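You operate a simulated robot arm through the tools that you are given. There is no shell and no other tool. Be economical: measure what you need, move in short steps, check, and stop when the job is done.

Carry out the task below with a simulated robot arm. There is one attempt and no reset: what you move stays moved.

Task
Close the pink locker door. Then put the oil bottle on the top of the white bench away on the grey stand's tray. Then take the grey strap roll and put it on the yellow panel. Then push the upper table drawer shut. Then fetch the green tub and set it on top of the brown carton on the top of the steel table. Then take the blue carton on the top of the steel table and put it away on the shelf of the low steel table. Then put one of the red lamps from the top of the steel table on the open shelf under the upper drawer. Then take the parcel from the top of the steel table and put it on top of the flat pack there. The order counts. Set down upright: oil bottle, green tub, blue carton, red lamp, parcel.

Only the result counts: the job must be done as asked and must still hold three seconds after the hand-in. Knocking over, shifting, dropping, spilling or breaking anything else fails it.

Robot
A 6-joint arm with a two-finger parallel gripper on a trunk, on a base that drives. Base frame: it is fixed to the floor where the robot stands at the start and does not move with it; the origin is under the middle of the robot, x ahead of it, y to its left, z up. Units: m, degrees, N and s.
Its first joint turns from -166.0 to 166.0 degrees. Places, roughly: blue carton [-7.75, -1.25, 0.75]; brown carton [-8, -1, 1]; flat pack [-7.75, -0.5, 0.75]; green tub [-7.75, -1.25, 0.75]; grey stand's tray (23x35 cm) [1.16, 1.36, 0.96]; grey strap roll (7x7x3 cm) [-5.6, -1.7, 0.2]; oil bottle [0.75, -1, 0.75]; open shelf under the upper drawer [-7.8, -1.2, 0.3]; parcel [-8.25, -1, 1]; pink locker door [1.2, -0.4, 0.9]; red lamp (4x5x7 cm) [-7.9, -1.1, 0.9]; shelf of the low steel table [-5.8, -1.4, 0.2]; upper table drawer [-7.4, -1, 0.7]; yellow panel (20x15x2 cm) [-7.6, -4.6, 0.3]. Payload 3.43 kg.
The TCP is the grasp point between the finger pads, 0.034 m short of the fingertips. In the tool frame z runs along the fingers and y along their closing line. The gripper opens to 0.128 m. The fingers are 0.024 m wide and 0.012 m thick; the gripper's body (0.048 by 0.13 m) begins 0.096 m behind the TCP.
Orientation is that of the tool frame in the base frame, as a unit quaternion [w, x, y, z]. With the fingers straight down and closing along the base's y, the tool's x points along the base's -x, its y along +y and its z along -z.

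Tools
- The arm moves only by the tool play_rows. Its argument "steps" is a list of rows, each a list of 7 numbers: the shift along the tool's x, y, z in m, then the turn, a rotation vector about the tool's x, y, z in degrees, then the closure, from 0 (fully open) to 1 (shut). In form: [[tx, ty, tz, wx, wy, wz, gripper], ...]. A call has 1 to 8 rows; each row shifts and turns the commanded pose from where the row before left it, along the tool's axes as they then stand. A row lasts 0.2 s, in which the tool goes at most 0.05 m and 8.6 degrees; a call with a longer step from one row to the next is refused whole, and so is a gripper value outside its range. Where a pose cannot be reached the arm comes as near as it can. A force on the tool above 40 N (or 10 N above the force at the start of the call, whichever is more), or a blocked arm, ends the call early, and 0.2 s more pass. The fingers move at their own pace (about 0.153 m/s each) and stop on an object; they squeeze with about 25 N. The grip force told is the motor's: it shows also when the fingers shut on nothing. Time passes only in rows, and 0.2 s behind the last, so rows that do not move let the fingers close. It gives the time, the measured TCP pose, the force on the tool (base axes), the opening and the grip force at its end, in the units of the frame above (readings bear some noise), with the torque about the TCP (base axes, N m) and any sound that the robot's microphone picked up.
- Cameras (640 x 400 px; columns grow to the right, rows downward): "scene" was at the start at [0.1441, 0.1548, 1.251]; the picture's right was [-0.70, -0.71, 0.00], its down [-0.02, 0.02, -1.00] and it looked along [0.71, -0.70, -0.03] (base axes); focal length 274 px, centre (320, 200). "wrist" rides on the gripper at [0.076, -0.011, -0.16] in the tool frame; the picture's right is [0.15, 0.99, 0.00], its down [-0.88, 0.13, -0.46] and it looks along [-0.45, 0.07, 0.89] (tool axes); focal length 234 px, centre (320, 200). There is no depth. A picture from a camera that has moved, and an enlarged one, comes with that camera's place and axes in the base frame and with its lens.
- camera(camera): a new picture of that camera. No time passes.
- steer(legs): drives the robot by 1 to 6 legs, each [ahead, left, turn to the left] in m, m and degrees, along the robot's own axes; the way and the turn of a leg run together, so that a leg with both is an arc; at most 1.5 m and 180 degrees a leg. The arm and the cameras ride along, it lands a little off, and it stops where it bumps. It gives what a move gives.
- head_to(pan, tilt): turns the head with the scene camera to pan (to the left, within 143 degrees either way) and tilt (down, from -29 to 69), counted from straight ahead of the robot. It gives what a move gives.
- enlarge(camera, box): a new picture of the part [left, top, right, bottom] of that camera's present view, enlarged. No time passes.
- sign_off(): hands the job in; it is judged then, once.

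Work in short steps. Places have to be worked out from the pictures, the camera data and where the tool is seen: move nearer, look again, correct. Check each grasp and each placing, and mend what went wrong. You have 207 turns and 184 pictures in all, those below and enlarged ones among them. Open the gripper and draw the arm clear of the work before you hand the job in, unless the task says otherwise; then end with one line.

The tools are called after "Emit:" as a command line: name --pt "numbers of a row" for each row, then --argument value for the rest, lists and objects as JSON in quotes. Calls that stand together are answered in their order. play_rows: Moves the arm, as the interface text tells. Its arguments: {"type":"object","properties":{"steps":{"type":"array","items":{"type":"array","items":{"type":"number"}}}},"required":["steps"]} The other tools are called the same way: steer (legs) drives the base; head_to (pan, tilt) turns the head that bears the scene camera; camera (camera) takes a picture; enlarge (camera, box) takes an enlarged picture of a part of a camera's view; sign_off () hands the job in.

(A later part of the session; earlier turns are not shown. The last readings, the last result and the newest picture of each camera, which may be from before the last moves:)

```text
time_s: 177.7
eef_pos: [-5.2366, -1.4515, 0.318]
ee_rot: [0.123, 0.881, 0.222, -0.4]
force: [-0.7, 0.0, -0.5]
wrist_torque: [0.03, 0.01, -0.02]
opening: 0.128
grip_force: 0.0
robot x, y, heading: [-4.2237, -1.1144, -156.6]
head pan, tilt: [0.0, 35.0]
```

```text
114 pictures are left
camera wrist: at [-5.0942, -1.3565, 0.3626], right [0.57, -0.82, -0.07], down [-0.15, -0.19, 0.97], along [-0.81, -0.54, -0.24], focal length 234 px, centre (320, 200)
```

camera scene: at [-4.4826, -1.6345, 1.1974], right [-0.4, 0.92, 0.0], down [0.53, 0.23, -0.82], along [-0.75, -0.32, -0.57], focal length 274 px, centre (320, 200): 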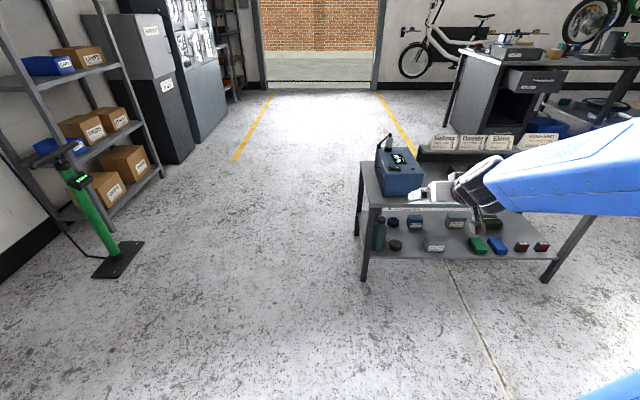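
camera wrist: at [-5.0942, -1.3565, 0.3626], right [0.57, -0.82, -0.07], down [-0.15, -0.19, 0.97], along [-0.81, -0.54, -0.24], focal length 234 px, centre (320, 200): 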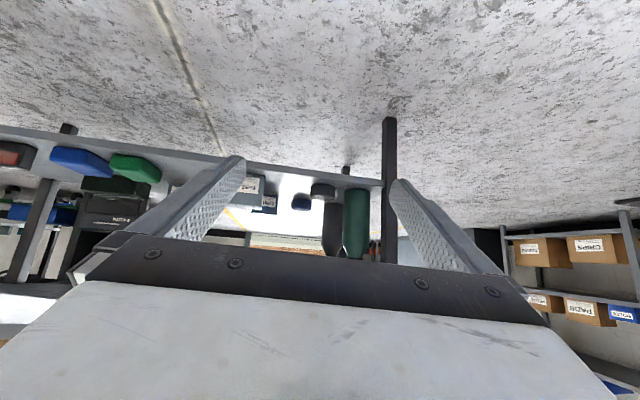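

Roll is nearly level now but the tool's yaw is 211°; turning the base -8° and shifting left lines it up with the table normal.

Emit:
steer --legs '[[0, 0, -8], [0, 0.2, 0]]'

Emit:
camera --camera "wrist"

Emit:
enlarge --camera "wrist" --box '[240, 130, 400, 260]'

```text
time_s: 179.8
eef_pos: [-5.2215, -1.4912, 0.3179]
ee_rot: [0.094, 0.895, 0.159, -0.407]
force: [0.4, -0.7, 0.7]
wrist_torque: [0.0, 0.02, -0.05]
opening: 0.128
grip_force: 0.1
robot x, y, heading: [-4.1752, -1.3064, -164.7]
head pan, tilt: [0.0, 35.0]
```

```text
113 pictures are left
camera wrist: at [-5.068, -1.4182, 0.3626], right [0.45, -0.89, -0.07], down [-0.18, -0.17, 0.97], along [-0.88, -0.42, -0.24], focal length 234 px, centre (320, 200)
```

wrist: 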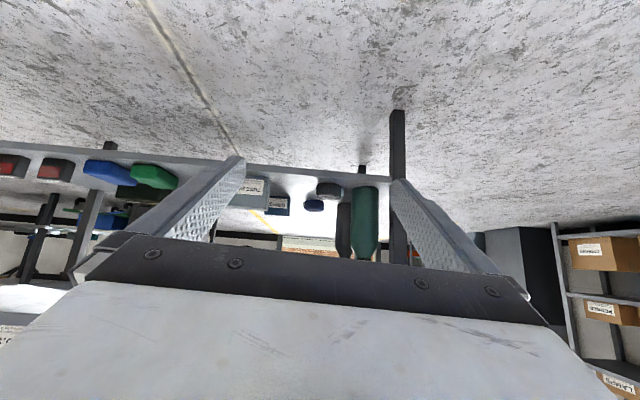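

```text
3.08 times, centred on (320, 195) of wrist
camera zoom: at [-5.068, -1.4182, 0.3626], right [0.45, -0.89, -0.07], down [-0.18, -0.17, 0.97], along [-0.88, -0.42, -0.24], focal length 720 px, centre (320, 215)
```

zoom: 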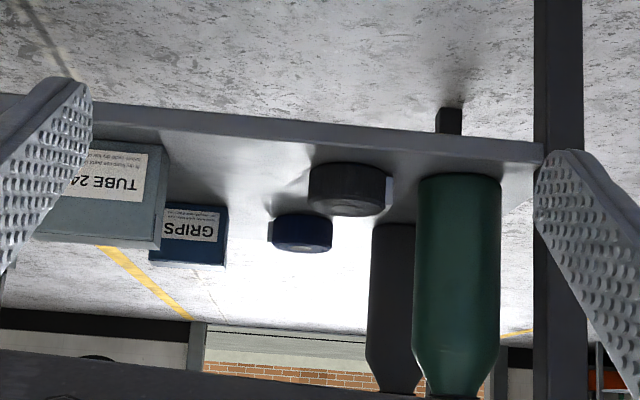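

Gap between roll and green bottle is about 2 cm. I lower the tool to z≈0.22 and shift left 2.6 cm so the left finger enters that gap.

Emit:
play_rows --pt "0.0248 0.0075 0.0213 0 0 0 0" --pt "0.0248 0.0075 0.0213 0 0 0 0" --pt "0.0248 0.0075 0.0213 0 0 0 0" --pt "0 0 0 0 0 0 0"

Emit:
camera --camera "wrist"

```text
time_s: 180.8
eef_pos: [-5.2254, -1.5025, 0.2291]
ee_rot: [0.107, 0.895, 0.159, -0.402]
force: [-0.1, -0.8, 0.0]
wrist_torque: [-0.02, 0.01, 0.01]
opening: 0.1277
grip_force: 0.1
out of reach, approached as far as the arm can: row 1, 2, 3
robot x, y, heading: [-4.1691, -1.3053, -164.7]
head pan, tilt: [0.0, 35.0]
```

```text
111 pictures are left
camera wrist: at [-5.0736, -1.4262, 0.2752], right [0.46, -0.89, -0.05], down [-0.19, -0.15, 0.97], along [-0.87, -0.44, -0.24], focal length 234 px, centre (320, 200)
```

wrist: 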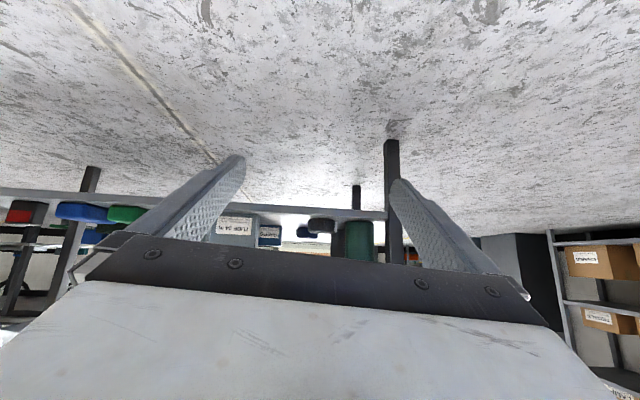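

z=0.229. Drive forward 0.2 along the approach line and re-measure.

Emit:
steer --legs '[[0.198, 0.035, 0]]'

Emit:
camera --camera "wrist"

Emit:
enlarge --camera "scene" --box '[300, 230, 460, 330]'

```text
time_s: 182.4
eef_pos: [-5.4054, -1.5915, 0.2306]
ee_rot: [0.107, 0.895, 0.16, -0.402]
force: [0.3, 0.2, 0.5]
wrist_torque: [0.0, 0.03, 0.02]
opening: 0.1279
grip_force: 0.0
robot x, y, heading: [-4.3525, -1.3921, -164.5]
head pan, tilt: [0.0, 35.0]
```

```text
110 pictures are left
camera wrist: at [-5.2533, -1.5158, 0.2755], right [0.46, -0.89, -0.05], down [-0.19, -0.15, 0.97], along [-0.87, -0.44, -0.24], focal length 234 px, centre (320, 200)
```

wrist: 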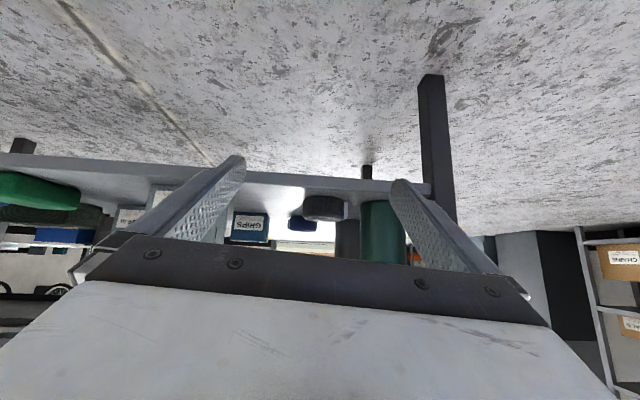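

```text
4.00 times, centred on (380, 280) of scene
camera zoom: at [-4.4563, -1.6492, 1.1974], right [-0.27, 0.96, 0.0], down [0.55, 0.15, -0.82], along [-0.79, -0.22, -0.57], focal length 1098 px, centre (80, -120)
```

zoom: 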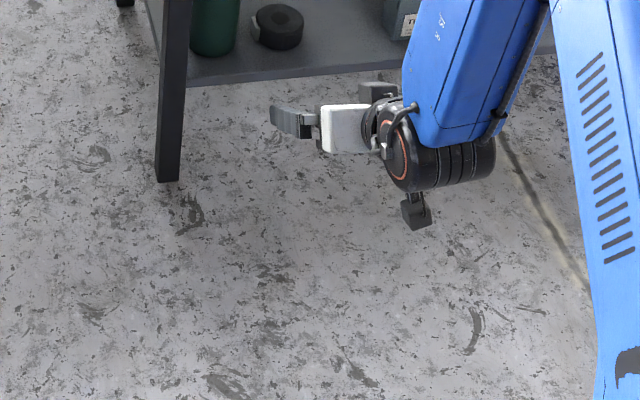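

TCP is laterally right where wanted (roll 2.6 cm left of TCP axis, so the left finger aims between roll and bottle). Advance 0.11, then check.

Emit:
steer --legs '[[0.109, 0.012, 0]]'

Emit:
camera --camera "wrist"

Emit:
enlarge --camera "scene" --box '[300, 210, 460, 310]'

```text
time_s: 183.6
eef_pos: [-5.5062, -1.6346, 0.2304]
ee_rot: [0.108, 0.895, 0.161, -0.402]
force: [-0.4, -0.6, -0.3]
wrist_torque: [-0.01, 0.04, -0.02]
opening: 0.1281
grip_force: 0.1
robot x, y, heading: [-4.4539, -1.4296, -164.4]
head pan, tilt: [0.0, 35.0]
```

```text
108 pictures are left
camera wrist: at [-5.354, -1.5576, 0.2755], right [0.46, -0.89, -0.05], down [-0.19, -0.15, 0.97], along [-0.87, -0.44, -0.24], focal length 234 px, centre (320, 200)
```

wrist: 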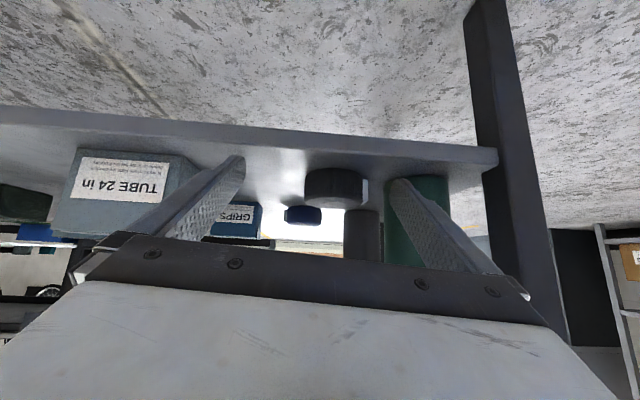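

```text
4.00 times, centred on (380, 260) of scene
camera zoom: at [-4.5568, -1.6899, 1.1974], right [-0.27, 0.96, 0.0], down [0.55, 0.15, -0.82], along [-0.79, -0.22, -0.57], focal length 1098 px, centre (80, -40)
```

zoom: 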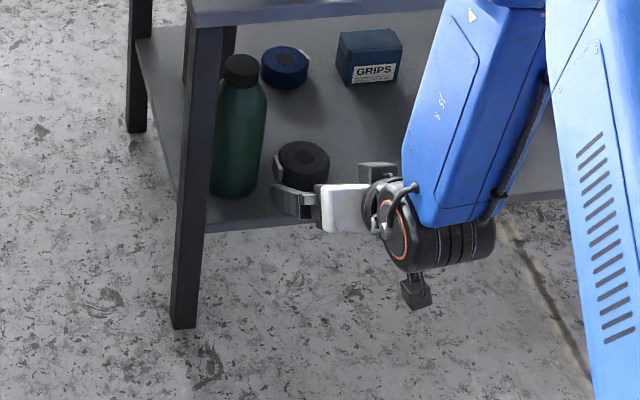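

Alignment holds: roll 2.5 cm left, 9 cm ahead; bottle edge ~8 cm left. Lower 1 cm, and advance the last 7.5 cm.

Emit:
play_rows --pt "0.0085 -0.0006 0.0072 0 0 0 0" --pt "0 0 0 0 0 0 0"

Emit:
steer --legs '[[0.074, 0.008, 0]]'

Emit:
camera --camera "wrist"

Emit:
enlarge --camera "scene" --box '[300, 210, 460, 310]'

```text
time_s: 184.1
eef_pos: [-5.5065, -1.6345, 0.2246]
ee_rot: [0.109, 0.894, 0.161, -0.403]
force: [16.7, 5.5, 26.4]
wrist_torque: [1.58, 0.45, -1.07]
opening: 0.1262
grip_force: 0.1
robot x, y, heading: [-4.4531, -1.4278, -164.5]
head pan, tilt: [0.0, 35.0]
stopped in row 2: the force on the tool passed its limit at 62 N (the readings are from after the stop); the commanded pose is now the measured one
```

```text
time_s: 185.3
eef_pos: [-5.5778, -1.6621, 0.2248]
ee_rot: [0.109, 0.894, 0.161, -0.404]
force: [8.7, 2.0, 13.0]
wrist_torque: [0.81, 0.18, -0.55]
opening: 0.1268
grip_force: 0.0
robot x, y, heading: [-4.5223, -1.4598, -164.7]
head pan, tilt: [0.0, 35.0]
stopped in leg 1: the force on the tool passed its limit at 100 N (the readings are from after the stop); the commanded pose is now the measured one
```

```text
106 pictures are left
camera wrist: at [-5.425, -1.5857, 0.27], right [0.46, -0.89, -0.05], down [-0.19, -0.15, 0.97], along [-0.87, -0.44, -0.23], focal length 234 px, centre (320, 200)
```

wrist: 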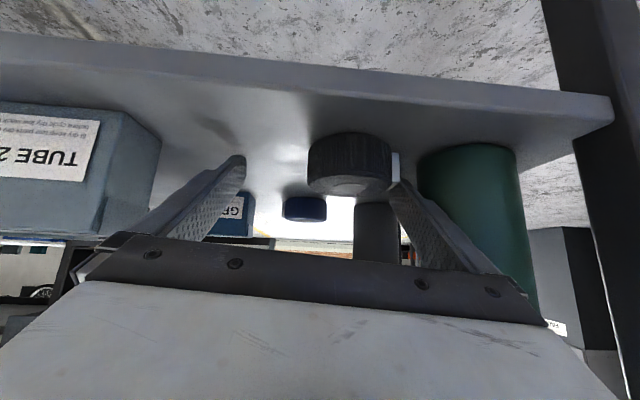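

```text
4.00 times, centred on (380, 260) of scene
camera zoom: at [-4.6266, -1.7176, 1.1975], right [-0.27, 0.96, 0.0], down [0.55, 0.15, -0.82], along [-0.79, -0.22, -0.57], focal length 1098 px, centre (80, -40)
```

zoom: 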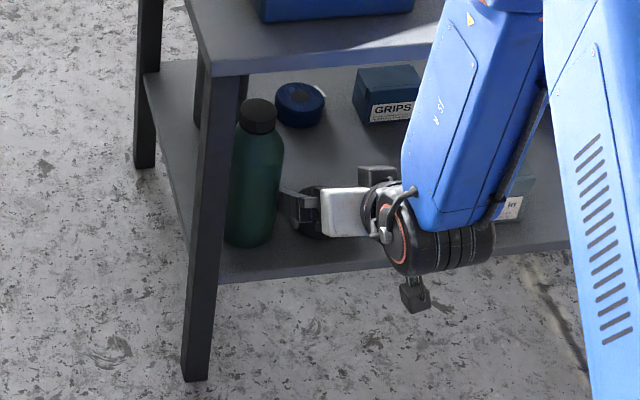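

The fingertips touched the shelf (it's ~1 cm higher than thought). I ease up and back 2 cm to center on the roll, then close gently.

Emit:
play_rows --pt "-0.003 0 -0.0026 0 0 0 0" --pt "0.011 0 -0.013 0 0 0 0" --pt "0 0 0 0 0 0 0"

Emit:
play_rows --pt "0 0 0 0 0 0 0.3" --pt "0 0 0 0 0 0 1" --pt "0 0 0 0 0 0 1" --pt "0 0 0 0 0 0 1"

Emit:
camera --camera "wrist"

```text
time_s: 186.1
eef_pos: [-5.5605, -1.6564, 0.2293]
ee_rot: [0.111, 0.895, 0.157, -0.402]
force: [-0.2, 0.1, 0.0]
wrist_torque: [0.02, 0.0, -0.01]
opening: 0.1278
grip_force: 0.1
robot x, y, heading: [-4.5227, -1.4619, -164.6]
head pan, tilt: [0.0, 35.0]
```

```text
time_s: 187.1
eef_pos: [-5.5605, -1.6563, 0.2287]
ee_rot: [0.111, 0.895, 0.157, -0.401]
force: [0.4, 0.6, 0.4]
wrist_torque: [0.08, 0.03, -0.01]
opening: 0.0678
grip_force: 25.3
robot x, y, heading: [-4.5227, -1.4604, -164.4]
head pan, tilt: [0.0, 35.0]
```

```text
104 pictures are left
camera wrist: at [-5.4084, -1.5801, 0.2741], right [0.46, -0.89, -0.04], down [-0.19, -0.14, 0.97], along [-0.87, -0.44, -0.23], focal length 234 px, centre (320, 200)
```

wrist: 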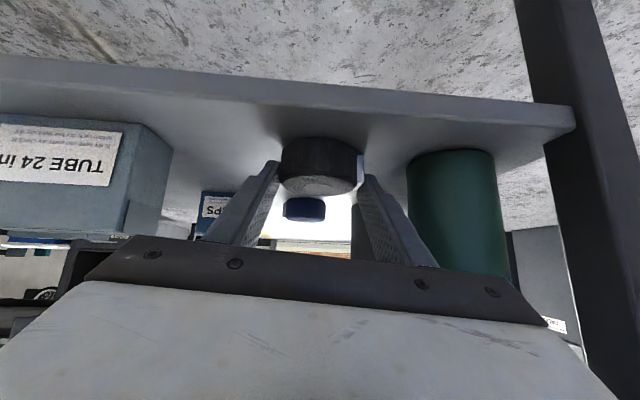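

Gripped (6.8 cm). Lift 4 cm and check.

Emit:
play_rows --pt "-0.0154 0 -0.013 0 0 0 1" --pt "-0.0154 0 -0.013 0 0 0 1" --pt "0 0 0 0 0 0 1"

Emit:
camera --camera "wrist"

```text
time_s: 187.9
eef_pos: [-5.5643, -1.654, 0.2696]
ee_rot: [0.109, 0.894, 0.16, -0.404]
force: [0.6, 0.3, -1.3]
wrist_torque: [0.02, 0.0, 0.0]
opening: 0.0679
grip_force: 25.2
robot x, y, heading: [-4.5223, -1.4565, -164.5]
head pan, tilt: [0.0, 35.0]
```

```text
103 pictures are left
camera wrist: at [-5.4107, -1.577, 0.3145], right [0.46, -0.89, -0.05], down [-0.19, -0.15, 0.97], along [-0.87, -0.44, -0.23], focal length 234 px, centre (320, 200)
```

wrist: 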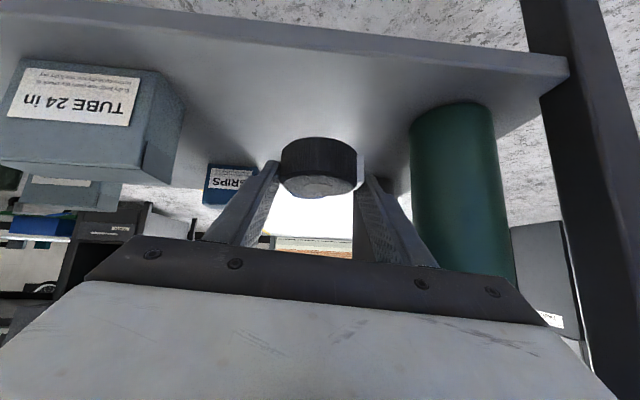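

Held. Back out straight along the approach line and raise the tool.

Emit:
steer --legs '[[-0.4, -0.045, 0]]'

Emit:
play_rows --pt "-0.038 0 -0.032 0 0 0 1" --pt "-0.038 0 -0.032 0 0 0 1" --pt "-0.038 0 -0.032 0 0 0 1" --pt "-0.038 0 -0.032 0 0 0 1" --pt "-0.038 0 -0.032 0 0 0 1" --pt "-0.038 0 -0.032 0 0 0 1" --pt "-0.038 0 -0.032 0 0 0 1" --pt "-0.038 0 -0.032 0 0 0 1"

Emit:
head_to --pan 30 --tilt 15

Emit:
camera --camera "scene"

```text
time_s: 190.4
eef_pos: [-5.2023, -1.5022, 0.2703]
ee_rot: [0.109, 0.894, 0.159, -0.404]
force: [-0.4, 0.6, -0.6]
wrist_torque: [0.0, -0.02, 0.01]
opening: 0.0679
grip_force: 24.6
robot x, y, heading: [-4.1628, -1.3115, -164.8]
head pan, tilt: [0.0, 35.0]
```

```text
time_s: 192.2
eef_pos: [-5.2173, -1.4819, 0.6661]
ee_rot: [0.107, 0.894, 0.159, -0.404]
force: [0.0, -0.5, -2.3]
wrist_torque: [-0.03, 0.06, 0.02]
opening: 0.0677
grip_force: 25.3
robot x, y, heading: [-4.1609, -1.3134, -164.4]
head pan, tilt: [0.0, 35.0]
```

```text
time_s: 193.1
eef_pos: [-5.2169, -1.4814, 0.665]
ee_rot: [0.108, 0.894, 0.158, -0.404]
force: [0.5, -0.6, -1.1]
wrist_torque: [0.01, 0.01, 0.02]
opening: 0.0679
grip_force: 25.5
robot x, y, heading: [-4.1625, -1.3115, -164.7]
head pan, tilt: [30.0, 15.0]
```

```text
102 pictures are left
camera scene: at [-4.2487, -1.6137, 1.2294], right [-0.71, 0.7, 0.0], down [0.18, 0.18, -0.97], along [-0.68, -0.69, -0.26], focal length 274 px, centre (320, 200)
```

scene: 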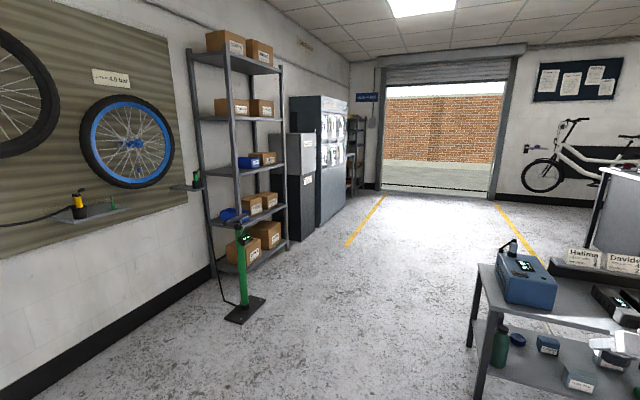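

The panel's location is a small shelf unit beyond the cabinet, by the roller door. I go left into the aisle, then along it.

Emit:
steer --legs '[[0, 1.05, 0], [0, 0, 10], [1.4, 0, 0]]'

Emit:
head_to --pan 15 --tilt 15

Emit:
camera --camera "scene"

```text
time_s: 203.6
eef_pos: [-5.6476, -3.1519, 0.6657]
ee_rot: [0.163, 0.863, 0.284, -0.384]
force: [-1.0, 0.0, -1.4]
wrist_torque: [-0.01, 0.03, 0.02]
opening: 0.0673
grip_force: 24.6
robot x, y, heading: [-4.6834, -2.6945, -148.5]
head pan, tilt: [30.0, 15.0]
stopped in leg 3: the robot was blocked; the commanded pose is now the measured one
```

```text
time_s: 204.3
eef_pos: [-5.6474, -3.1519, 0.6643]
ee_rot: [0.163, 0.863, 0.284, -0.384]
force: [1.0, -0.4, -0.9]
wrist_torque: [0.04, -0.02, 0.02]
opening: 0.0674
grip_force: 25.0
robot x, y, heading: [-4.6855, -2.6941, -148.6]
head pan, tilt: [15.0, 15.0]
```

```text
101 pictures are left
camera scene: at [-4.7018, -2.9935, 1.2294], right [-0.73, 0.69, 0.0], down [0.18, 0.19, -0.97], along [-0.66, -0.7, -0.26], focal length 274 px, centre (320, 200)
```

scene: 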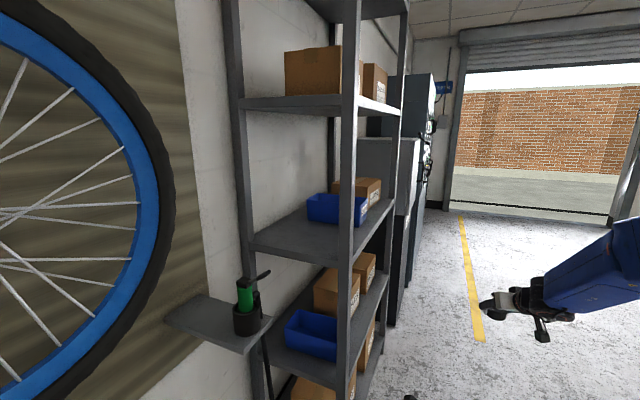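

Blocked — probably by the green pump's foot. Look down there before moving.

Emit:
head_to --pan 25 --tilt 55

Emit:
camera --camera "scene"

```text
time_s: 205.4
eef_pos: [-5.648, -3.1524, 0.6655]
ee_rot: [0.163, 0.863, 0.284, -0.385]
force: [0.1, 0.0, -1.5]
wrist_torque: [-0.01, -0.02, -0.02]
opening: 0.0674
grip_force: 25.5
robot x, y, heading: [-4.6848, -2.6943, -148.6]
head pan, tilt: [25.0, 55.0]
```

```text
100 pictures are left
camera scene: at [-4.6774, -2.9858, 1.1693], right [-0.83, 0.55, 0.0], down [0.45, 0.68, -0.57], along [-0.32, -0.48, -0.82], focal length 274 px, centre (320, 200)
```

scene: 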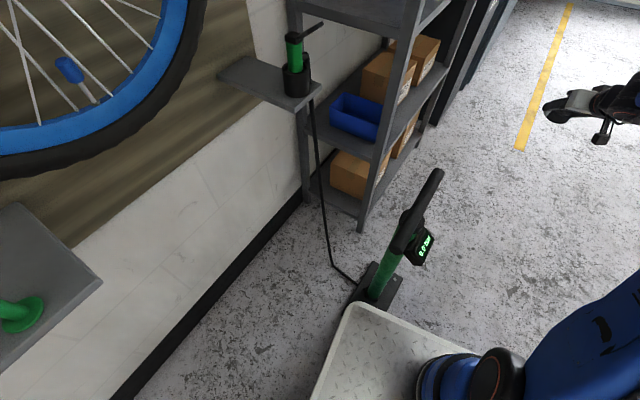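

The pump is upright and in place; only my deck corner touches its foot. I back off, shift right, turn to the aisle direction, and go.

Emit:
steer --legs '[[-0.12, 0, 0], [0, -0.5, 0], [0, 0, -9]]'

Emit:
camera --camera "scene"

Emit:
steer --legs '[[1.4, 0, 0]]'

Emit:
head_to --pan 20 --tilt 15

Emit:
camera --camera "scene"

```text
time_s: 209.8
eef_pos: [-5.8652, -2.5082, 0.6653]
ee_rot: [0.132, 0.883, 0.216, -0.396]
force: [0.2, 0.7, -1.0]
wrist_torque: [0.02, 0.05, -0.01]
opening: 0.0673
grip_force: 24.2
robot x, y, heading: [-4.8441, -2.2032, -157.4]
head pan, tilt: [25.0, 55.0]
```

```text
99 pictures are left
camera scene: at [-4.8807, -2.4942, 1.1692], right [-0.74, 0.67, 0.0], down [0.55, 0.6, -0.57], along [-0.39, -0.42, -0.82], focal length 274 px, centre (320, 200)
```

scene: 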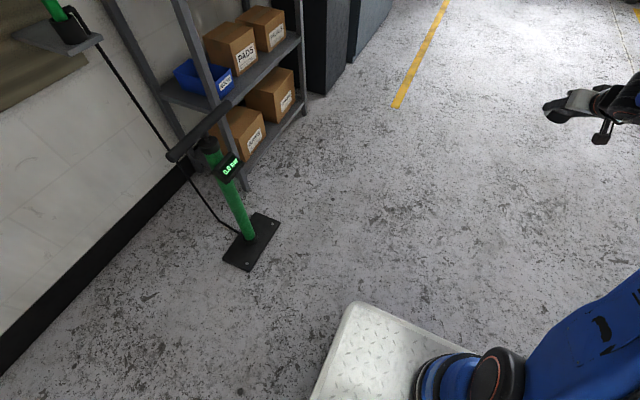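

```text
time_s: 216.7
eef_pos: [-7.1327, -3.0189, 0.6649]
ee_rot: [0.131, 0.884, 0.213, -0.396]
force: [0.0, 0.3, -0.3]
wrist_torque: [0.01, -0.02, 0.02]
opening: 0.0673
grip_force: 25.4
robot x, y, heading: [-6.1067, -2.7232, -157.9]
head pan, tilt: [25.0, 55.0]
```

```text
time_s: 217.7
eef_pos: [-7.133, -3.0199, 0.6659]
ee_rot: [0.13, 0.884, 0.212, -0.397]
force: [-0.3, -0.3, -2.0]
wrist_torque: [0.08, 0.0, 0.01]
opening: 0.067
grip_force: 25.0
robot x, y, heading: [-6.107, -2.7275, -157.6]
head pan, tilt: [20.0, 15.0]
```

```text
98 pictures are left
camera scene: at [-6.1672, -3.0234, 1.2293], right [-0.67, 0.74, 0.0], down [0.19, 0.17, -0.97], along [-0.72, -0.65, -0.26], focal length 274 px, centre (320, 200)
```

scene: 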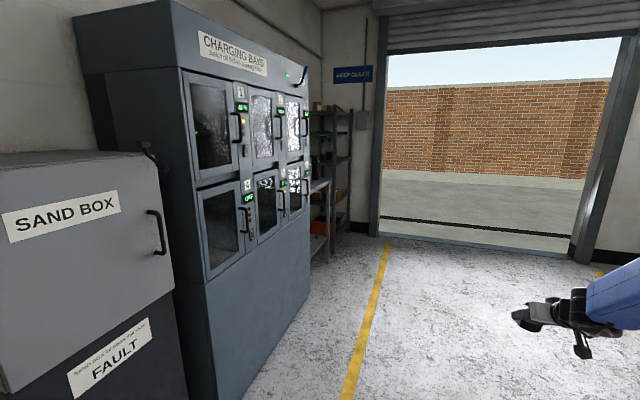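

Continue ahead past the charging bays and look left at the shelf unit.

Emit:
steer --legs '[[0.9, -0.1, 0]]'

Emit:
head_to --pan 55 --tilt 25

Emit:
camera --camera "scene"

```text
time_s: 222.6
eef_pos: [-8.0304, -3.2761, 0.6654]
ee_rot: [0.131, 0.884, 0.212, -0.396]
force: [-0.9, 0.7, -1.1]
wrist_torque: [0.01, 0.01, 0.02]
opening: 0.0672
grip_force: 24.8
robot x, y, heading: [-7.0075, -2.9855, -157.9]
head pan, tilt: [20.0, 15.0]
```

```text
time_s: 223.6
eef_pos: [-8.0315, -3.2762, 0.6661]
ee_rot: [0.131, 0.883, 0.213, -0.396]
force: [-0.4, -0.7, -1.7]
wrist_torque: [0.01, -0.02, 0.02]
opening: 0.0671
grip_force: 25.2
robot x, y, heading: [-7.0028, -2.9824, -157.8]
head pan, tilt: [55.0, 25.0]
```

```text
97 pictures are left
camera scene: at [-7.0171, -3.3079, 1.2132], right [-0.97, 0.22, 0.0], down [0.09, 0.41, -0.91], along [-0.2, -0.88, -0.42], focal length 274 px, centre (320, 200)
```

scene: 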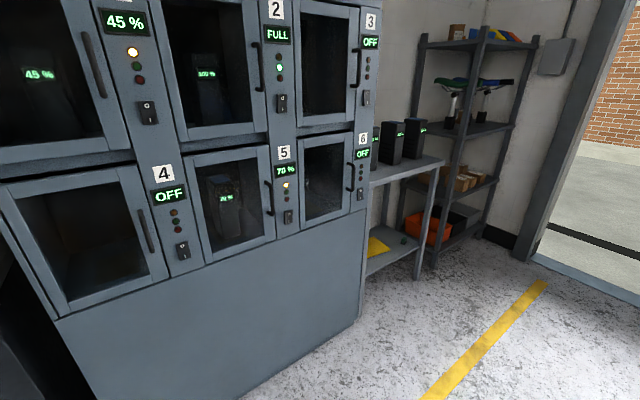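

The yellow panel lies on the lower shelf of the small charger table, near (-7.63,-4.53,0.3), next to the charging bays. I reposition and turn toward it in stages.

Emit:
steer --legs '[[0.45, -0.25, 0], [0, 0, 55]]'

Emit:
head_to --pan 10 --tilt 30

Emit:
camera --camera "scene"

```text
time_s: 229.0
eef_pos: [-7.8657, -3.9145, 0.6651]
ee_rot: [0.297, 0.689, 0.592, -0.293]
force: [0.5, 0.5, -0.6]
wrist_torque: [0.02, 0.01, 0.01]
opening: 0.0673
grip_force: 25.0
robot x, y, heading: [-7.5078, -2.909, -103.6]
head pan, tilt: [55.0, 25.0]
```

```text
time_s: 230.1
eef_pos: [-7.8659, -3.9156, 0.6653]
ee_rot: [0.297, 0.69, 0.592, -0.293]
force: [0.4, 0.8, -1.6]
wrist_torque: [-0.02, 0.01, 0.0]
opening: 0.0673
grip_force: 24.8
robot x, y, heading: [-7.5069, -2.9081, -103.3]
head pan, tilt: [10.0, 30.0]
```

```text
96 pictures are left
camera scene: at [-7.3172, -3.1314, 1.2052], right [-1.0, 0.06, 0.0], down [0.03, 0.5, -0.87], along [-0.05, -0.86, -0.5], focal length 274 px, centre (320, 200)
```

scene: 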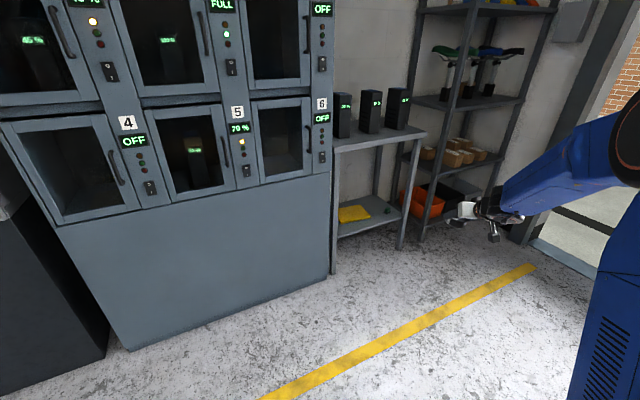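

Panel at (-7.60,-4.52), table front edge runs at 22°, shelf z≈0.28. I turn to face it squarely and stand off 0.35 m.

Emit:
steer --legs '[[0, 0, 26], [0, -0.39, 0], [0.14, 0, 0]]'

Emit:
head_to --pan 0 --tilt 30

Emit:
camera --camera "scene"

```text
time_s: 234.8
eef_pos: [-7.7467, -4.1884, 0.6663]
ee_rot: [0.355, 0.541, 0.731, -0.22]
force: [-0.2, -0.4, -0.9]
wrist_torque: [0.02, 0.01, 0.0]
opening: 0.0671
grip_force: 24.7
robot x, y, heading: [-7.8612, -3.1267, -78.0]
head pan, tilt: [10.0, 30.0]
```

```text
time_s: 235.5
eef_pos: [-7.7463, -4.1893, 0.6667]
ee_rot: [0.355, 0.54, 0.731, -0.219]
force: [-0.3, 0.1, -1.3]
wrist_torque: [0.01, 0.03, -0.02]
opening: 0.0668
grip_force: 25.3
robot x, y, heading: [-7.8603, -3.1237, -77.8]
head pan, tilt: [0.0, 30.0]
```

```text
95 pictures are left
camera scene: at [-7.6102, -3.2486, 1.2052], right [-0.98, -0.21, 0.0], down [-0.11, 0.49, -0.87], along [0.18, -0.85, -0.5], focal length 274 px, centre (320, 200)
```

scene: 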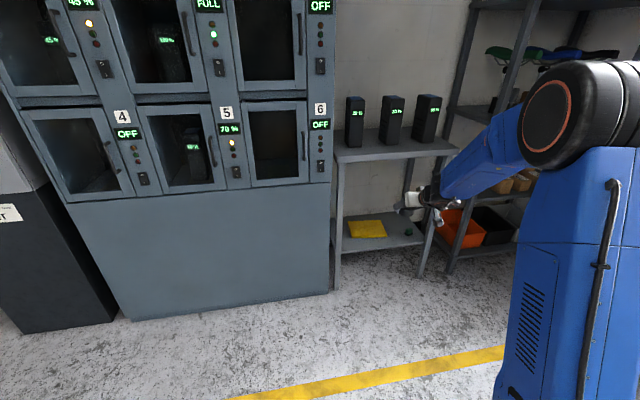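

Panel confirmed at (-7.61,-4.53). Lower 0.29 m outside the table's front.

Emit:
play_rows --pt "0.0378 -0.0032 0.0327 0 0 0 1" --pt "0.0378 -0.0032 0.0327 0 0 0 1" --pt "0.0378 -0.0032 0.0327 0 0 0 1" --pt "0.0378 -0.0032 0.0327 0 0 0 1" --pt "0.0378 -0.0032 0.0327 0 0 0 1" --pt "0.0302 -0.0025 0.0262 0 0 0 1" --pt "0 0 0 0 0 0 1"

Emit:
camera --camera "wrist"

```text
time_s: 237.1
eef_pos: [-7.7431, -4.1891, 0.3735]
ee_rot: [0.354, 0.54, 0.731, -0.219]
force: [0.5, -0.7, -1.5]
wrist_torque: [0.02, 0.0, 0.02]
opening: 0.0672
grip_force: 25.0
robot x, y, heading: [-7.8632, -3.1267, -77.7]
head pan, tilt: [0.0, 30.0]
```

```text
94 pictures are left
camera wrist: at [-7.8116, -4.0317, 0.4185], right [0.91, 0.41, -0.05], down [0.14, -0.2, 0.97], along [0.39, -0.89, -0.24], focal length 234 px, centre (320, 200)
```

wrist: 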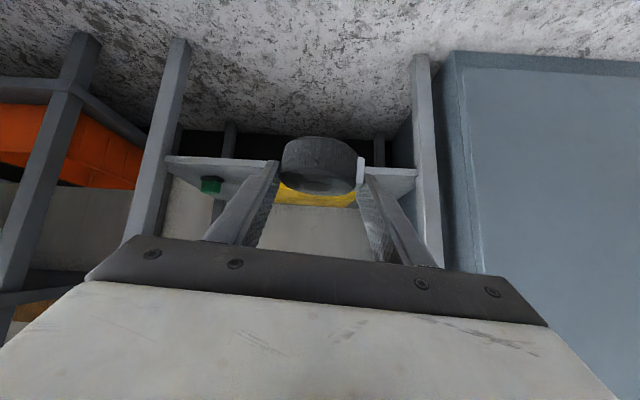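

Lined up with the panel. Drive 0.25 m forward along the tool line, then check.

Emit:
steer --legs '[[0.247, 0.048, 0]]'

Emit:
camera --camera "wrist"

Emit:
enlarge --camera "scene" --box '[290, 160, 480, 290]'

```text
time_s: 239.0
eef_pos: [-7.645, -4.4203, 0.3738]
ee_rot: [0.355, 0.541, 0.73, -0.22]
force: [-0.8, -0.5, -1.6]
wrist_torque: [0.02, 0.01, 0.01]
opening: 0.0671
grip_force: 25.5
robot x, y, heading: [-7.7591, -3.3613, -77.8]
head pan, tilt: [0.0, 30.0]
```

```text
93 pictures are left
camera wrist: at [-7.7141, -4.2643, 0.4188], right [0.91, 0.41, -0.05], down [0.14, -0.2, 0.97], along [0.39, -0.89, -0.24], focal length 234 px, centre (320, 200)
```

wrist: 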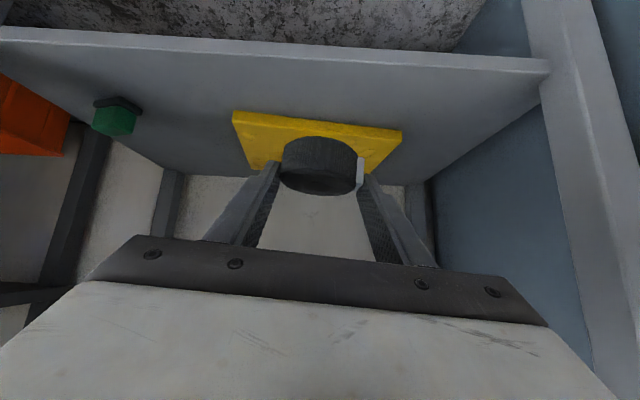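

```text
3.08 times, centred on (385, 225) of scene
camera zoom: at [-7.5109, -3.4817, 1.2052], right [-0.98, -0.21, 0.0], down [-0.1, 0.49, -0.87], along [0.18, -0.85, -0.5], focal length 844 px, centre (120, 123)
```

zoom: 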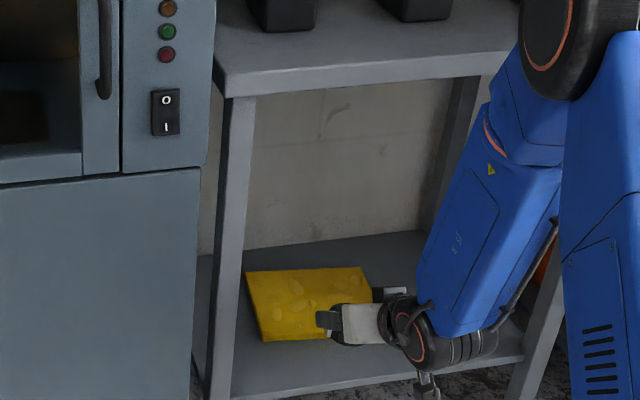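

Panel center is about 0.10 m further ahead. Advance, then lower to contact.

Emit:
steer --legs '[[0.099, 0.016, 0]]'

Emit:
play_rows --pt "0.0151 -0.0013 0.0131 0 0 0 1" --pt "0.0076 -0.0006 0.0065 0 0 0 1" --pt "0 0 0 0 0 0 1"

Emit:
camera --camera "wrist"

Emit:
enlarge --camera "scene" --box '[290, 160, 480, 290]'

```text
time_s: 240.1
eef_pos: [-7.6081, -4.5134, 0.3738]
ee_rot: [0.355, 0.54, 0.731, -0.219]
force: [-0.8, -0.7, -0.4]
wrist_torque: [0.0, 0.0, 0.01]
opening: 0.0668
grip_force: 25.4
robot x, y, heading: [-7.7221, -3.4547, -77.7]
head pan, tilt: [0.0, 30.0]
```

```text
time_s: 240.9
eef_pos: [-7.6093, -4.5133, 0.3418]
ee_rot: [0.355, 0.54, 0.731, -0.219]
force: [-0.7, 0.1, -1.3]
wrist_torque: [0.02, 0.02, 0.02]
opening: 0.0671
grip_force: 24.7
robot x, y, heading: [-7.7232, -3.4524, -78.0]
head pan, tilt: [0.0, 30.0]
```

```text
91 pictures are left
camera wrist: at [-7.6771, -4.3573, 0.3875], right [0.91, 0.41, -0.05], down [0.14, -0.2, 0.97], along [0.39, -0.89, -0.24], focal length 234 px, centre (320, 200)
```

wrist: 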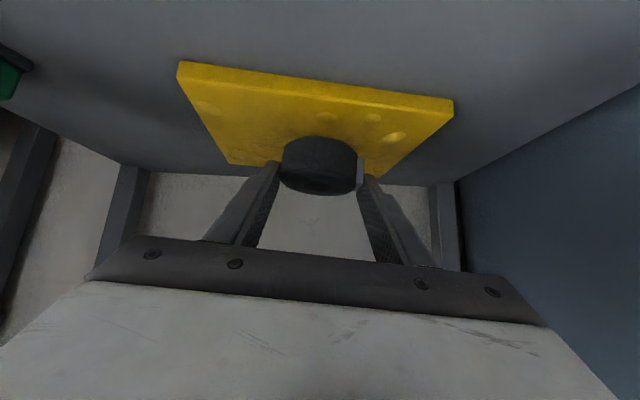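

```text
3.08 times, centred on (385, 225) of scene
camera zoom: at [-7.4744, -3.5744, 1.2052], right [-0.98, -0.21, 0.0], down [-0.11, 0.49, -0.87], along [0.18, -0.85, -0.5], focal length 844 px, centre (120, 123)
```

zoom: 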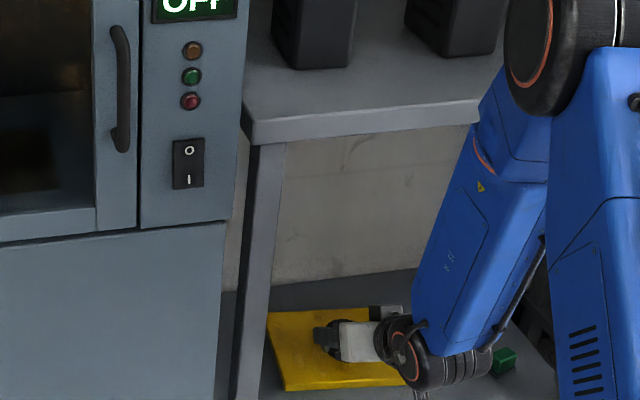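

The panel top seems lower than assumed. Descend in small steps until contact to learn its height.

Emit:
play_rows --pt "0.0076 -0.0006 0.0065 0 0 0 1" --pt "0 0 0 0 0 0 1"

Emit:
play_rows --pt "0.0045 -0.0004 0.0039 0 0 0 1" --pt "0 0 0 0 0 0 1"

Emit:
camera --camera "wrist"

```text
time_s: 241.5
eef_pos: [-7.609, -4.5127, 0.3334]
ee_rot: [0.355, 0.54, 0.73, -0.22]
force: [0.6, -0.2, -1.8]
wrist_torque: [0.01, 0.01, -0.02]
opening: 0.067
grip_force: 25.2
robot x, y, heading: [-7.7235, -3.4518, -77.6]
head pan, tilt: [0.0, 30.0]
```

```text
time_s: 242.1
eef_pos: [-7.6087, -4.5125, 0.3262]
ee_rot: [0.355, 0.54, 0.731, -0.22]
force: [0.5, -0.1, -0.5]
wrist_torque: [0.0, 0.03, 0.0]
opening: 0.0671
grip_force: 24.4
robot x, y, heading: [-7.7261, -3.4524, -77.8]
head pan, tilt: [0.0, 30.0]
```

```text
89 pictures are left
camera wrist: at [-7.6767, -4.3565, 0.372], right [0.91, 0.41, -0.05], down [0.14, -0.2, 0.97], along [0.39, -0.89, -0.24], focal length 234 px, centre (320, 200)
```

wrist: 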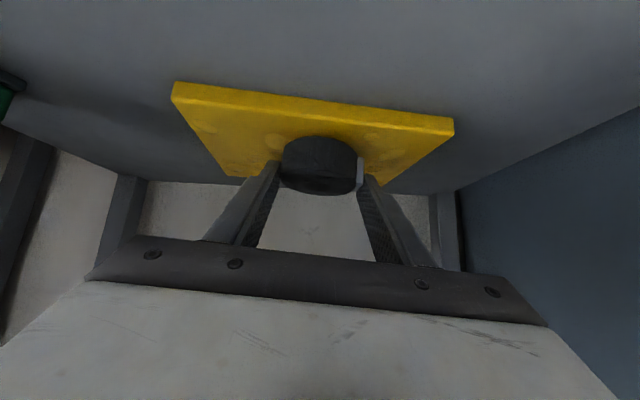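

Roll is centered over the panel, nearly in contact. Continue in small steps.

Emit:
play_rows --pt "0.003 -0.0002 0.0026 0 0 0 1" --pt "0 0 0 0 0 0 1"

Emit:
play_rows --pt "0.003 -0.0002 0.0026 0 0 0 1" --pt "0 0 0 0 0 0 1"

Emit:
play_rows --pt "0.003 -0.0002 0.0026 0 0 0 1" --pt "0 0 0 0 0 0 1"

```text
time_s: 242.7
eef_pos: [-7.6087, -4.5132, 0.3235]
ee_rot: [0.356, 0.539, 0.731, -0.219]
force: [0.4, 0.4, 2.5]
wrist_torque: [-0.05, 0.11, -0.03]
opening: 0.0672
grip_force: 25.1
robot x, y, heading: [-7.7262, -3.4505, -78.0]
head pan, tilt: [0.0, 30.0]
```

```text
time_s: 243.3
eef_pos: [-7.6091, -4.5126, 0.3217]
ee_rot: [0.357, 0.539, 0.73, -0.22]
force: [-0.9, -0.3, 23.0]
wrist_torque: [-0.55, 0.65, 0.02]
opening: 0.0668
grip_force: 25.6
robot x, y, heading: [-7.7226, -3.4514, -78.1]
head pan, tilt: [0.0, 30.0]
```

```text
time_s: 243.9
eef_pos: [-7.6083, -4.5131, 0.317]
ee_rot: [0.356, 0.539, 0.731, -0.22]
force: [3.0, 2.8, 33.5]
wrist_torque: [-0.55, 0.03, 0.09]
opening: 0.0679
grip_force: 25.5
robot x, y, heading: [-7.7246, -3.4569, -77.9]
head pan, tilt: [0.0, 30.0]
```

Firm contact. Ease up 3 mm, open, and withdraw upward then back.

Emit:
play_rows --pt "-0.0023 0.0002 -0.002 0 0 0 1" --pt "0 0 0 0 0 0 0.3" --pt "0 0 0 0 0 0 0.3" --pt "-0.0151 0.0013 -0.0131 0 0 0 0.3" --pt "-0.0227 0.0019 -0.0196 0 0 0 0.3" --pt "0 0 0 0 0 0 0.3"

Emit:
camera --camera "wrist"

```text
time_s: 245.3
eef_pos: [-7.6084, -4.5117, 0.3695]
ee_rot: [0.354, 0.54, 0.731, -0.219]
force: [-0.2, 0.4, -0.1]
wrist_torque: [-0.05, 0.02, 0.02]
opening: 0.0896
grip_force: 0.0
robot x, y, heading: [-7.7201, -3.4514, -77.9]
head pan, tilt: [0.0, 30.0]
```

```text
88 pictures are left
camera wrist: at [-7.6761, -4.3562, 0.4138], right [0.91, 0.41, -0.05], down [0.14, -0.2, 0.97], along [0.39, -0.89, -0.24], focal length 234 px, centre (320, 200)
```

wrist: 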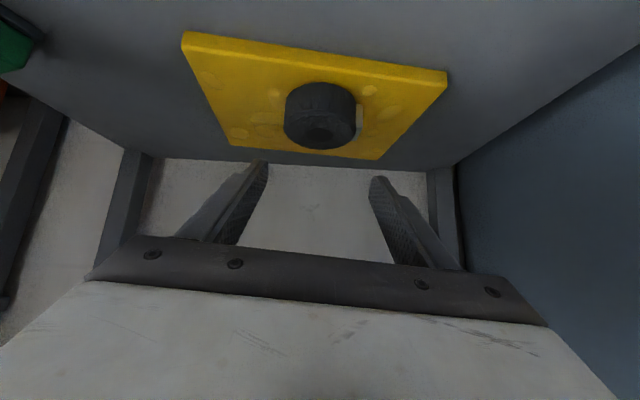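

The roll sits on the yellow panel. Back out and raise, then turn towards the steel table.

Emit:
steer --legs '[[-0.5, -0.083, 0]]'

Emit:
play_rows --pt "-0.0378 0.0032 -0.0327 0 0 0 1" --pt "-0.0378 0.0032 -0.0327 0 0 0 1" --pt "-0.0378 0.0032 -0.0327 0 0 0 1" --pt "-0.0378 0.0032 -0.0327 0 0 0 1" --pt "-0.0378 0.0032 -0.0327 0 0 0 1" --pt "-0.0378 0.0032 -0.0327 0 0 0 1" --pt "-0.0378 0.0032 -0.0327 0 0 0 1" --pt "-0.0378 0.0032 -0.0327 0 0 0 1"

Emit:
play_rows --pt "0 0 0 0 8.4 0 1" --pt "0 0 0 0 8.4 0 1" --pt "0 0 0 0 8.4 0 1" --pt "0 0 0 0 8.4 0 1" --pt "0 0 0 0 8.4 0 1" --pt "0 0 0 0 8 0 1"

Emit:
head_to --pan 140 --tilt 15

Emit:
camera --camera "scene"

```text
time_s: 248.3
eef_pos: [-7.8015, -4.0301, 0.3678]
ee_rot: [0.354, 0.543, 0.729, -0.22]
force: [0.4, 0.7, -0.6]
wrist_torque: [-0.02, -0.01, -0.01]
opening: 0.0894
grip_force: 0.1
robot x, y, heading: [-7.9128, -2.9682, -78.4]
head pan, tilt: [0.0, 30.0]
```

```text
time_s: 250.1
eef_pos: [-7.8035, -4.0283, 0.7739]
ee_rot: [0.353, 0.543, 0.729, -0.221]
force: [0.1, -0.3, -0.1]
wrist_torque: [0.0, -0.03, 0.01]
opening: 0.0
grip_force: 25.1
robot x, y, heading: [-7.9127, -2.9643, -78.4]
head pan, tilt: [0.0, 30.0]
```

```text
time_s: 251.5
eef_pos: [-7.8017, -4.0295, 0.7713]
ee_rot: [0.012, 0.586, 0.81, 0.03]
force: [-0.5, -0.2, 0.8]
wrist_torque: [-0.03, -0.01, 0.0]
opening: 0.0
grip_force: 25.1
robot x, y, heading: [-7.91, -2.9717, -78.2]
head pan, tilt: [0.0, 30.0]
```

```text
time_s: 253.8
eef_pos: [-7.8015, -4.0279, 0.77]
ee_rot: [0.014, 0.585, 0.811, 0.029]
force: [-0.1, -0.1, -0.3]
wrist_torque: [-0.02, -0.01, 0.01]
opening: 0.0
grip_force: 24.5
robot x, y, heading: [-7.9098, -2.9667, -78.3]
head pan, tilt: [140.0, 15.0]
```

```text
87 pictures are left
camera scene: at [-7.6352, -2.9216, 1.2294], right [0.88, -0.47, 0.0], down [-0.12, -0.23, -0.97], along [0.46, 0.85, -0.26], focal length 274 px, centre (320, 200)
```

scene: 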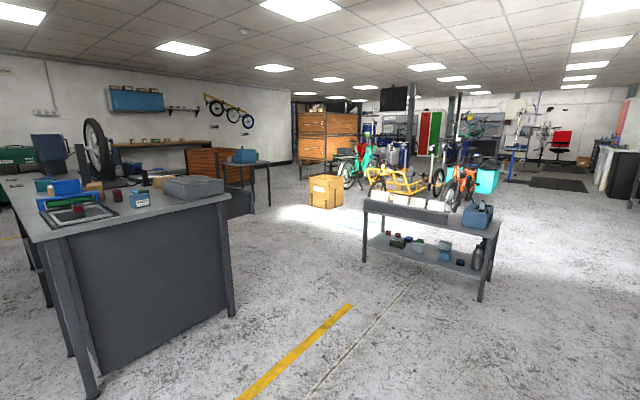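

The steel table is at left; zoom to identify the objects on it.

Emit:
enlarge --camera "scene" --box '[0, 100, 250, 256]'

```text
2.56 times, centred on (125, 178) of scene
camera zoom: at [-7.6352, -2.9216, 1.2294], right [0.88, -0.47, 0.0], down [-0.12, -0.23, -0.97], along [0.46, 0.85, -0.26], focal length 703 px, centre (819, 256)
```

zoom: 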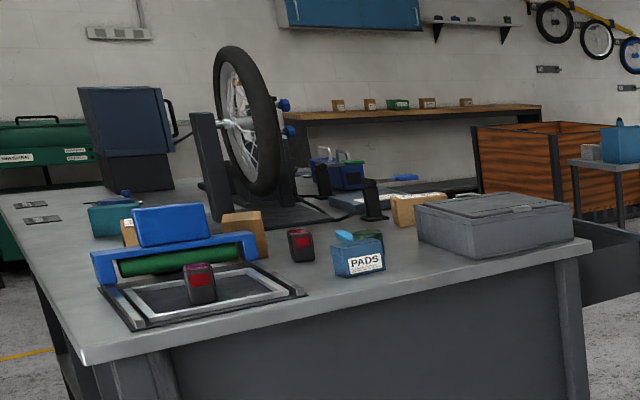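

I retract and raise the arm, then drive around to the east side of the steel table.

Emit:
play_rows --pt "0.035 0 -0.035 0 0 0 1" --pt "0.035 0 -0.035 0 0 0 1" --pt "0.035 0 -0.035 0 0 0 1" --pt "0.035 0 -0.035 0 0 0 1" --pt "0.035 0 -0.035 0 0 0 1" --pt "0.035 0 -0.035 0 0 0 1" --pt "0.035 0 -0.035 0 0 0 1" --pt "0.035 0 -0.035 0 0 0 1"

Emit:
steer --legs '[[0, 0.9, 0]]'

Emit:
steer --legs '[[0, 0, 170]]'

Emit:
head_to --pan 15 --tilt 25

Emit:
camera --camera "scene"

```text
time_s: 255.6
eef_pos: [-7.908, -3.7777, 1.054]
ee_rot: [0.012, 0.586, 0.81, 0.03]
force: [-0.1, -0.8, 0.5]
wrist_torque: [0.1, -0.01, 0.02]
opening: 0.0001
grip_force: 25.3
robot x, y, heading: [-7.9118, -2.9669, -78.2]
head pan, tilt: [140.0, 15.0]
```

```text
time_s: 260.2
eef_pos: [-7.0401, -3.5954, 1.0556]
ee_rot: [0.013, 0.583, 0.812, 0.03]
force: [0.5, 0.4, 0.0]
wrist_torque: [-0.02, 0.01, -0.04]
opening: 0.0
grip_force: 25.0
robot x, y, heading: [-7.0458, -2.7874, -77.9]
head pan, tilt: [140.0, 15.0]
```

```text
time_s: 267.6
eef_pos: [-6.9293, -1.9886, 1.0545]
ee_rot: [0.028, 0.765, -0.644, -0.015]
force: [-0.1, 0.1, -0.2]
wrist_torque: [-0.01, 0.0, -0.01]
opening: 0.0
grip_force: 25.2
robot x, y, heading: [-7.046, -2.7885, 93.1]
head pan, tilt: [140.0, 15.0]
```

```text
time_s: 269.7
eef_pos: [-6.9292, -1.9873, 1.0548]
ee_rot: [0.029, 0.764, -0.644, -0.015]
force: [-0.2, 1.2, -0.6]
wrist_torque: [0.02, 0.0, 0.0]
opening: 0.0
grip_force: 25.4
robot x, y, heading: [-7.0464, -2.7887, 93.1]
head pan, tilt: [15.0, 25.0]
```

```text
85 pictures are left
camera scene: at [-7.3004, -2.6336, 1.2132], right [0.95, 0.31, 0.0], down [0.13, -0.4, -0.91], along [-0.28, 0.86, -0.42], focal length 274 px, centre (320, 200)
```

scene: 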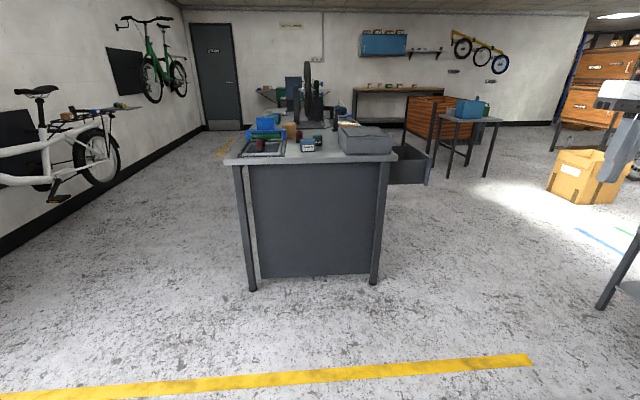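

The drawer protrudes into the narrow gap between tables, so I go around the low table's east side and approach the drawer straight on.

Emit:
steer --legs '[[0, 0, -92], [1.3, 0, 0]]'

Emit:
steer --legs '[[0.75, 0, 0], [0, 0, 90]]'

Emit:
head_to --pan 0 --tilt 20

Emit:
camera --camera "scene"

```text
time_s: 280.0
eef_pos: [-4.96, -2.8728, 1.0539]
ee_rot: [-0.01, -0.073, 0.997, 0.031]
force: [-0.1, -0.1, 0.3]
wrist_torque: [0.01, 0.0, 0.02]
opening: 0.0001
grip_force: 25.1
robot x, y, heading: [-5.7567, -2.7349, 1.9]
head pan, tilt: [15.0, 25.0]
```

```text
time_s: 286.2
eef_pos: [-4.4045, -2.1894, 1.0541]
ee_rot: [-0.021, -0.441, 0.897, 0.025]
force: [0.5, 0.8, -0.8]
wrist_torque: [0.01, 0.01, 0.0]
opening: 0.0
grip_force: 25.0
robot x, y, heading: [-5.073, -2.6444, 46.1]
head pan, tilt: [15.0, 25.0]
stopped in leg 2: the robot was blocked; the commanded pose is now the measured one
```

```text
time_s: 287.0
eef_pos: [-4.4036, -2.1905, 1.0542]
ee_rot: [-0.021, -0.441, 0.897, 0.025]
force: [0.8, -0.9, -0.4]
wrist_torque: [0.0, -0.02, 0.05]
opening: 0.0
grip_force: 25.2
robot x, y, heading: [-5.0684, -2.644, 45.8]
head pan, tilt: [0.0, 20.0]
```

```text
84 pictures are left
camera scene: at [-5.1101, -2.3699, 1.2213], right [0.72, -0.7, 0.0], down [-0.24, -0.25, -0.94], along [0.65, 0.67, -0.34], focal length 274 px, centre (320, 200)
```

scene: 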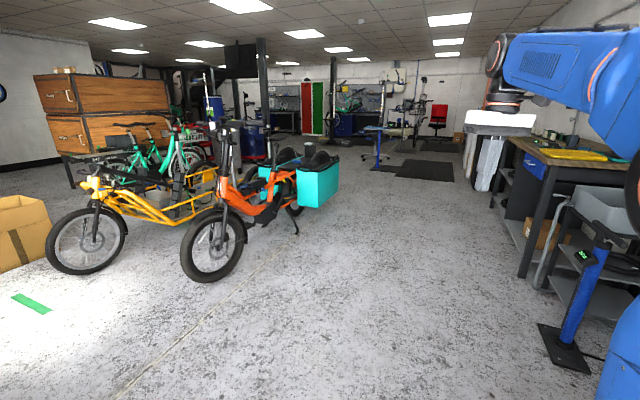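

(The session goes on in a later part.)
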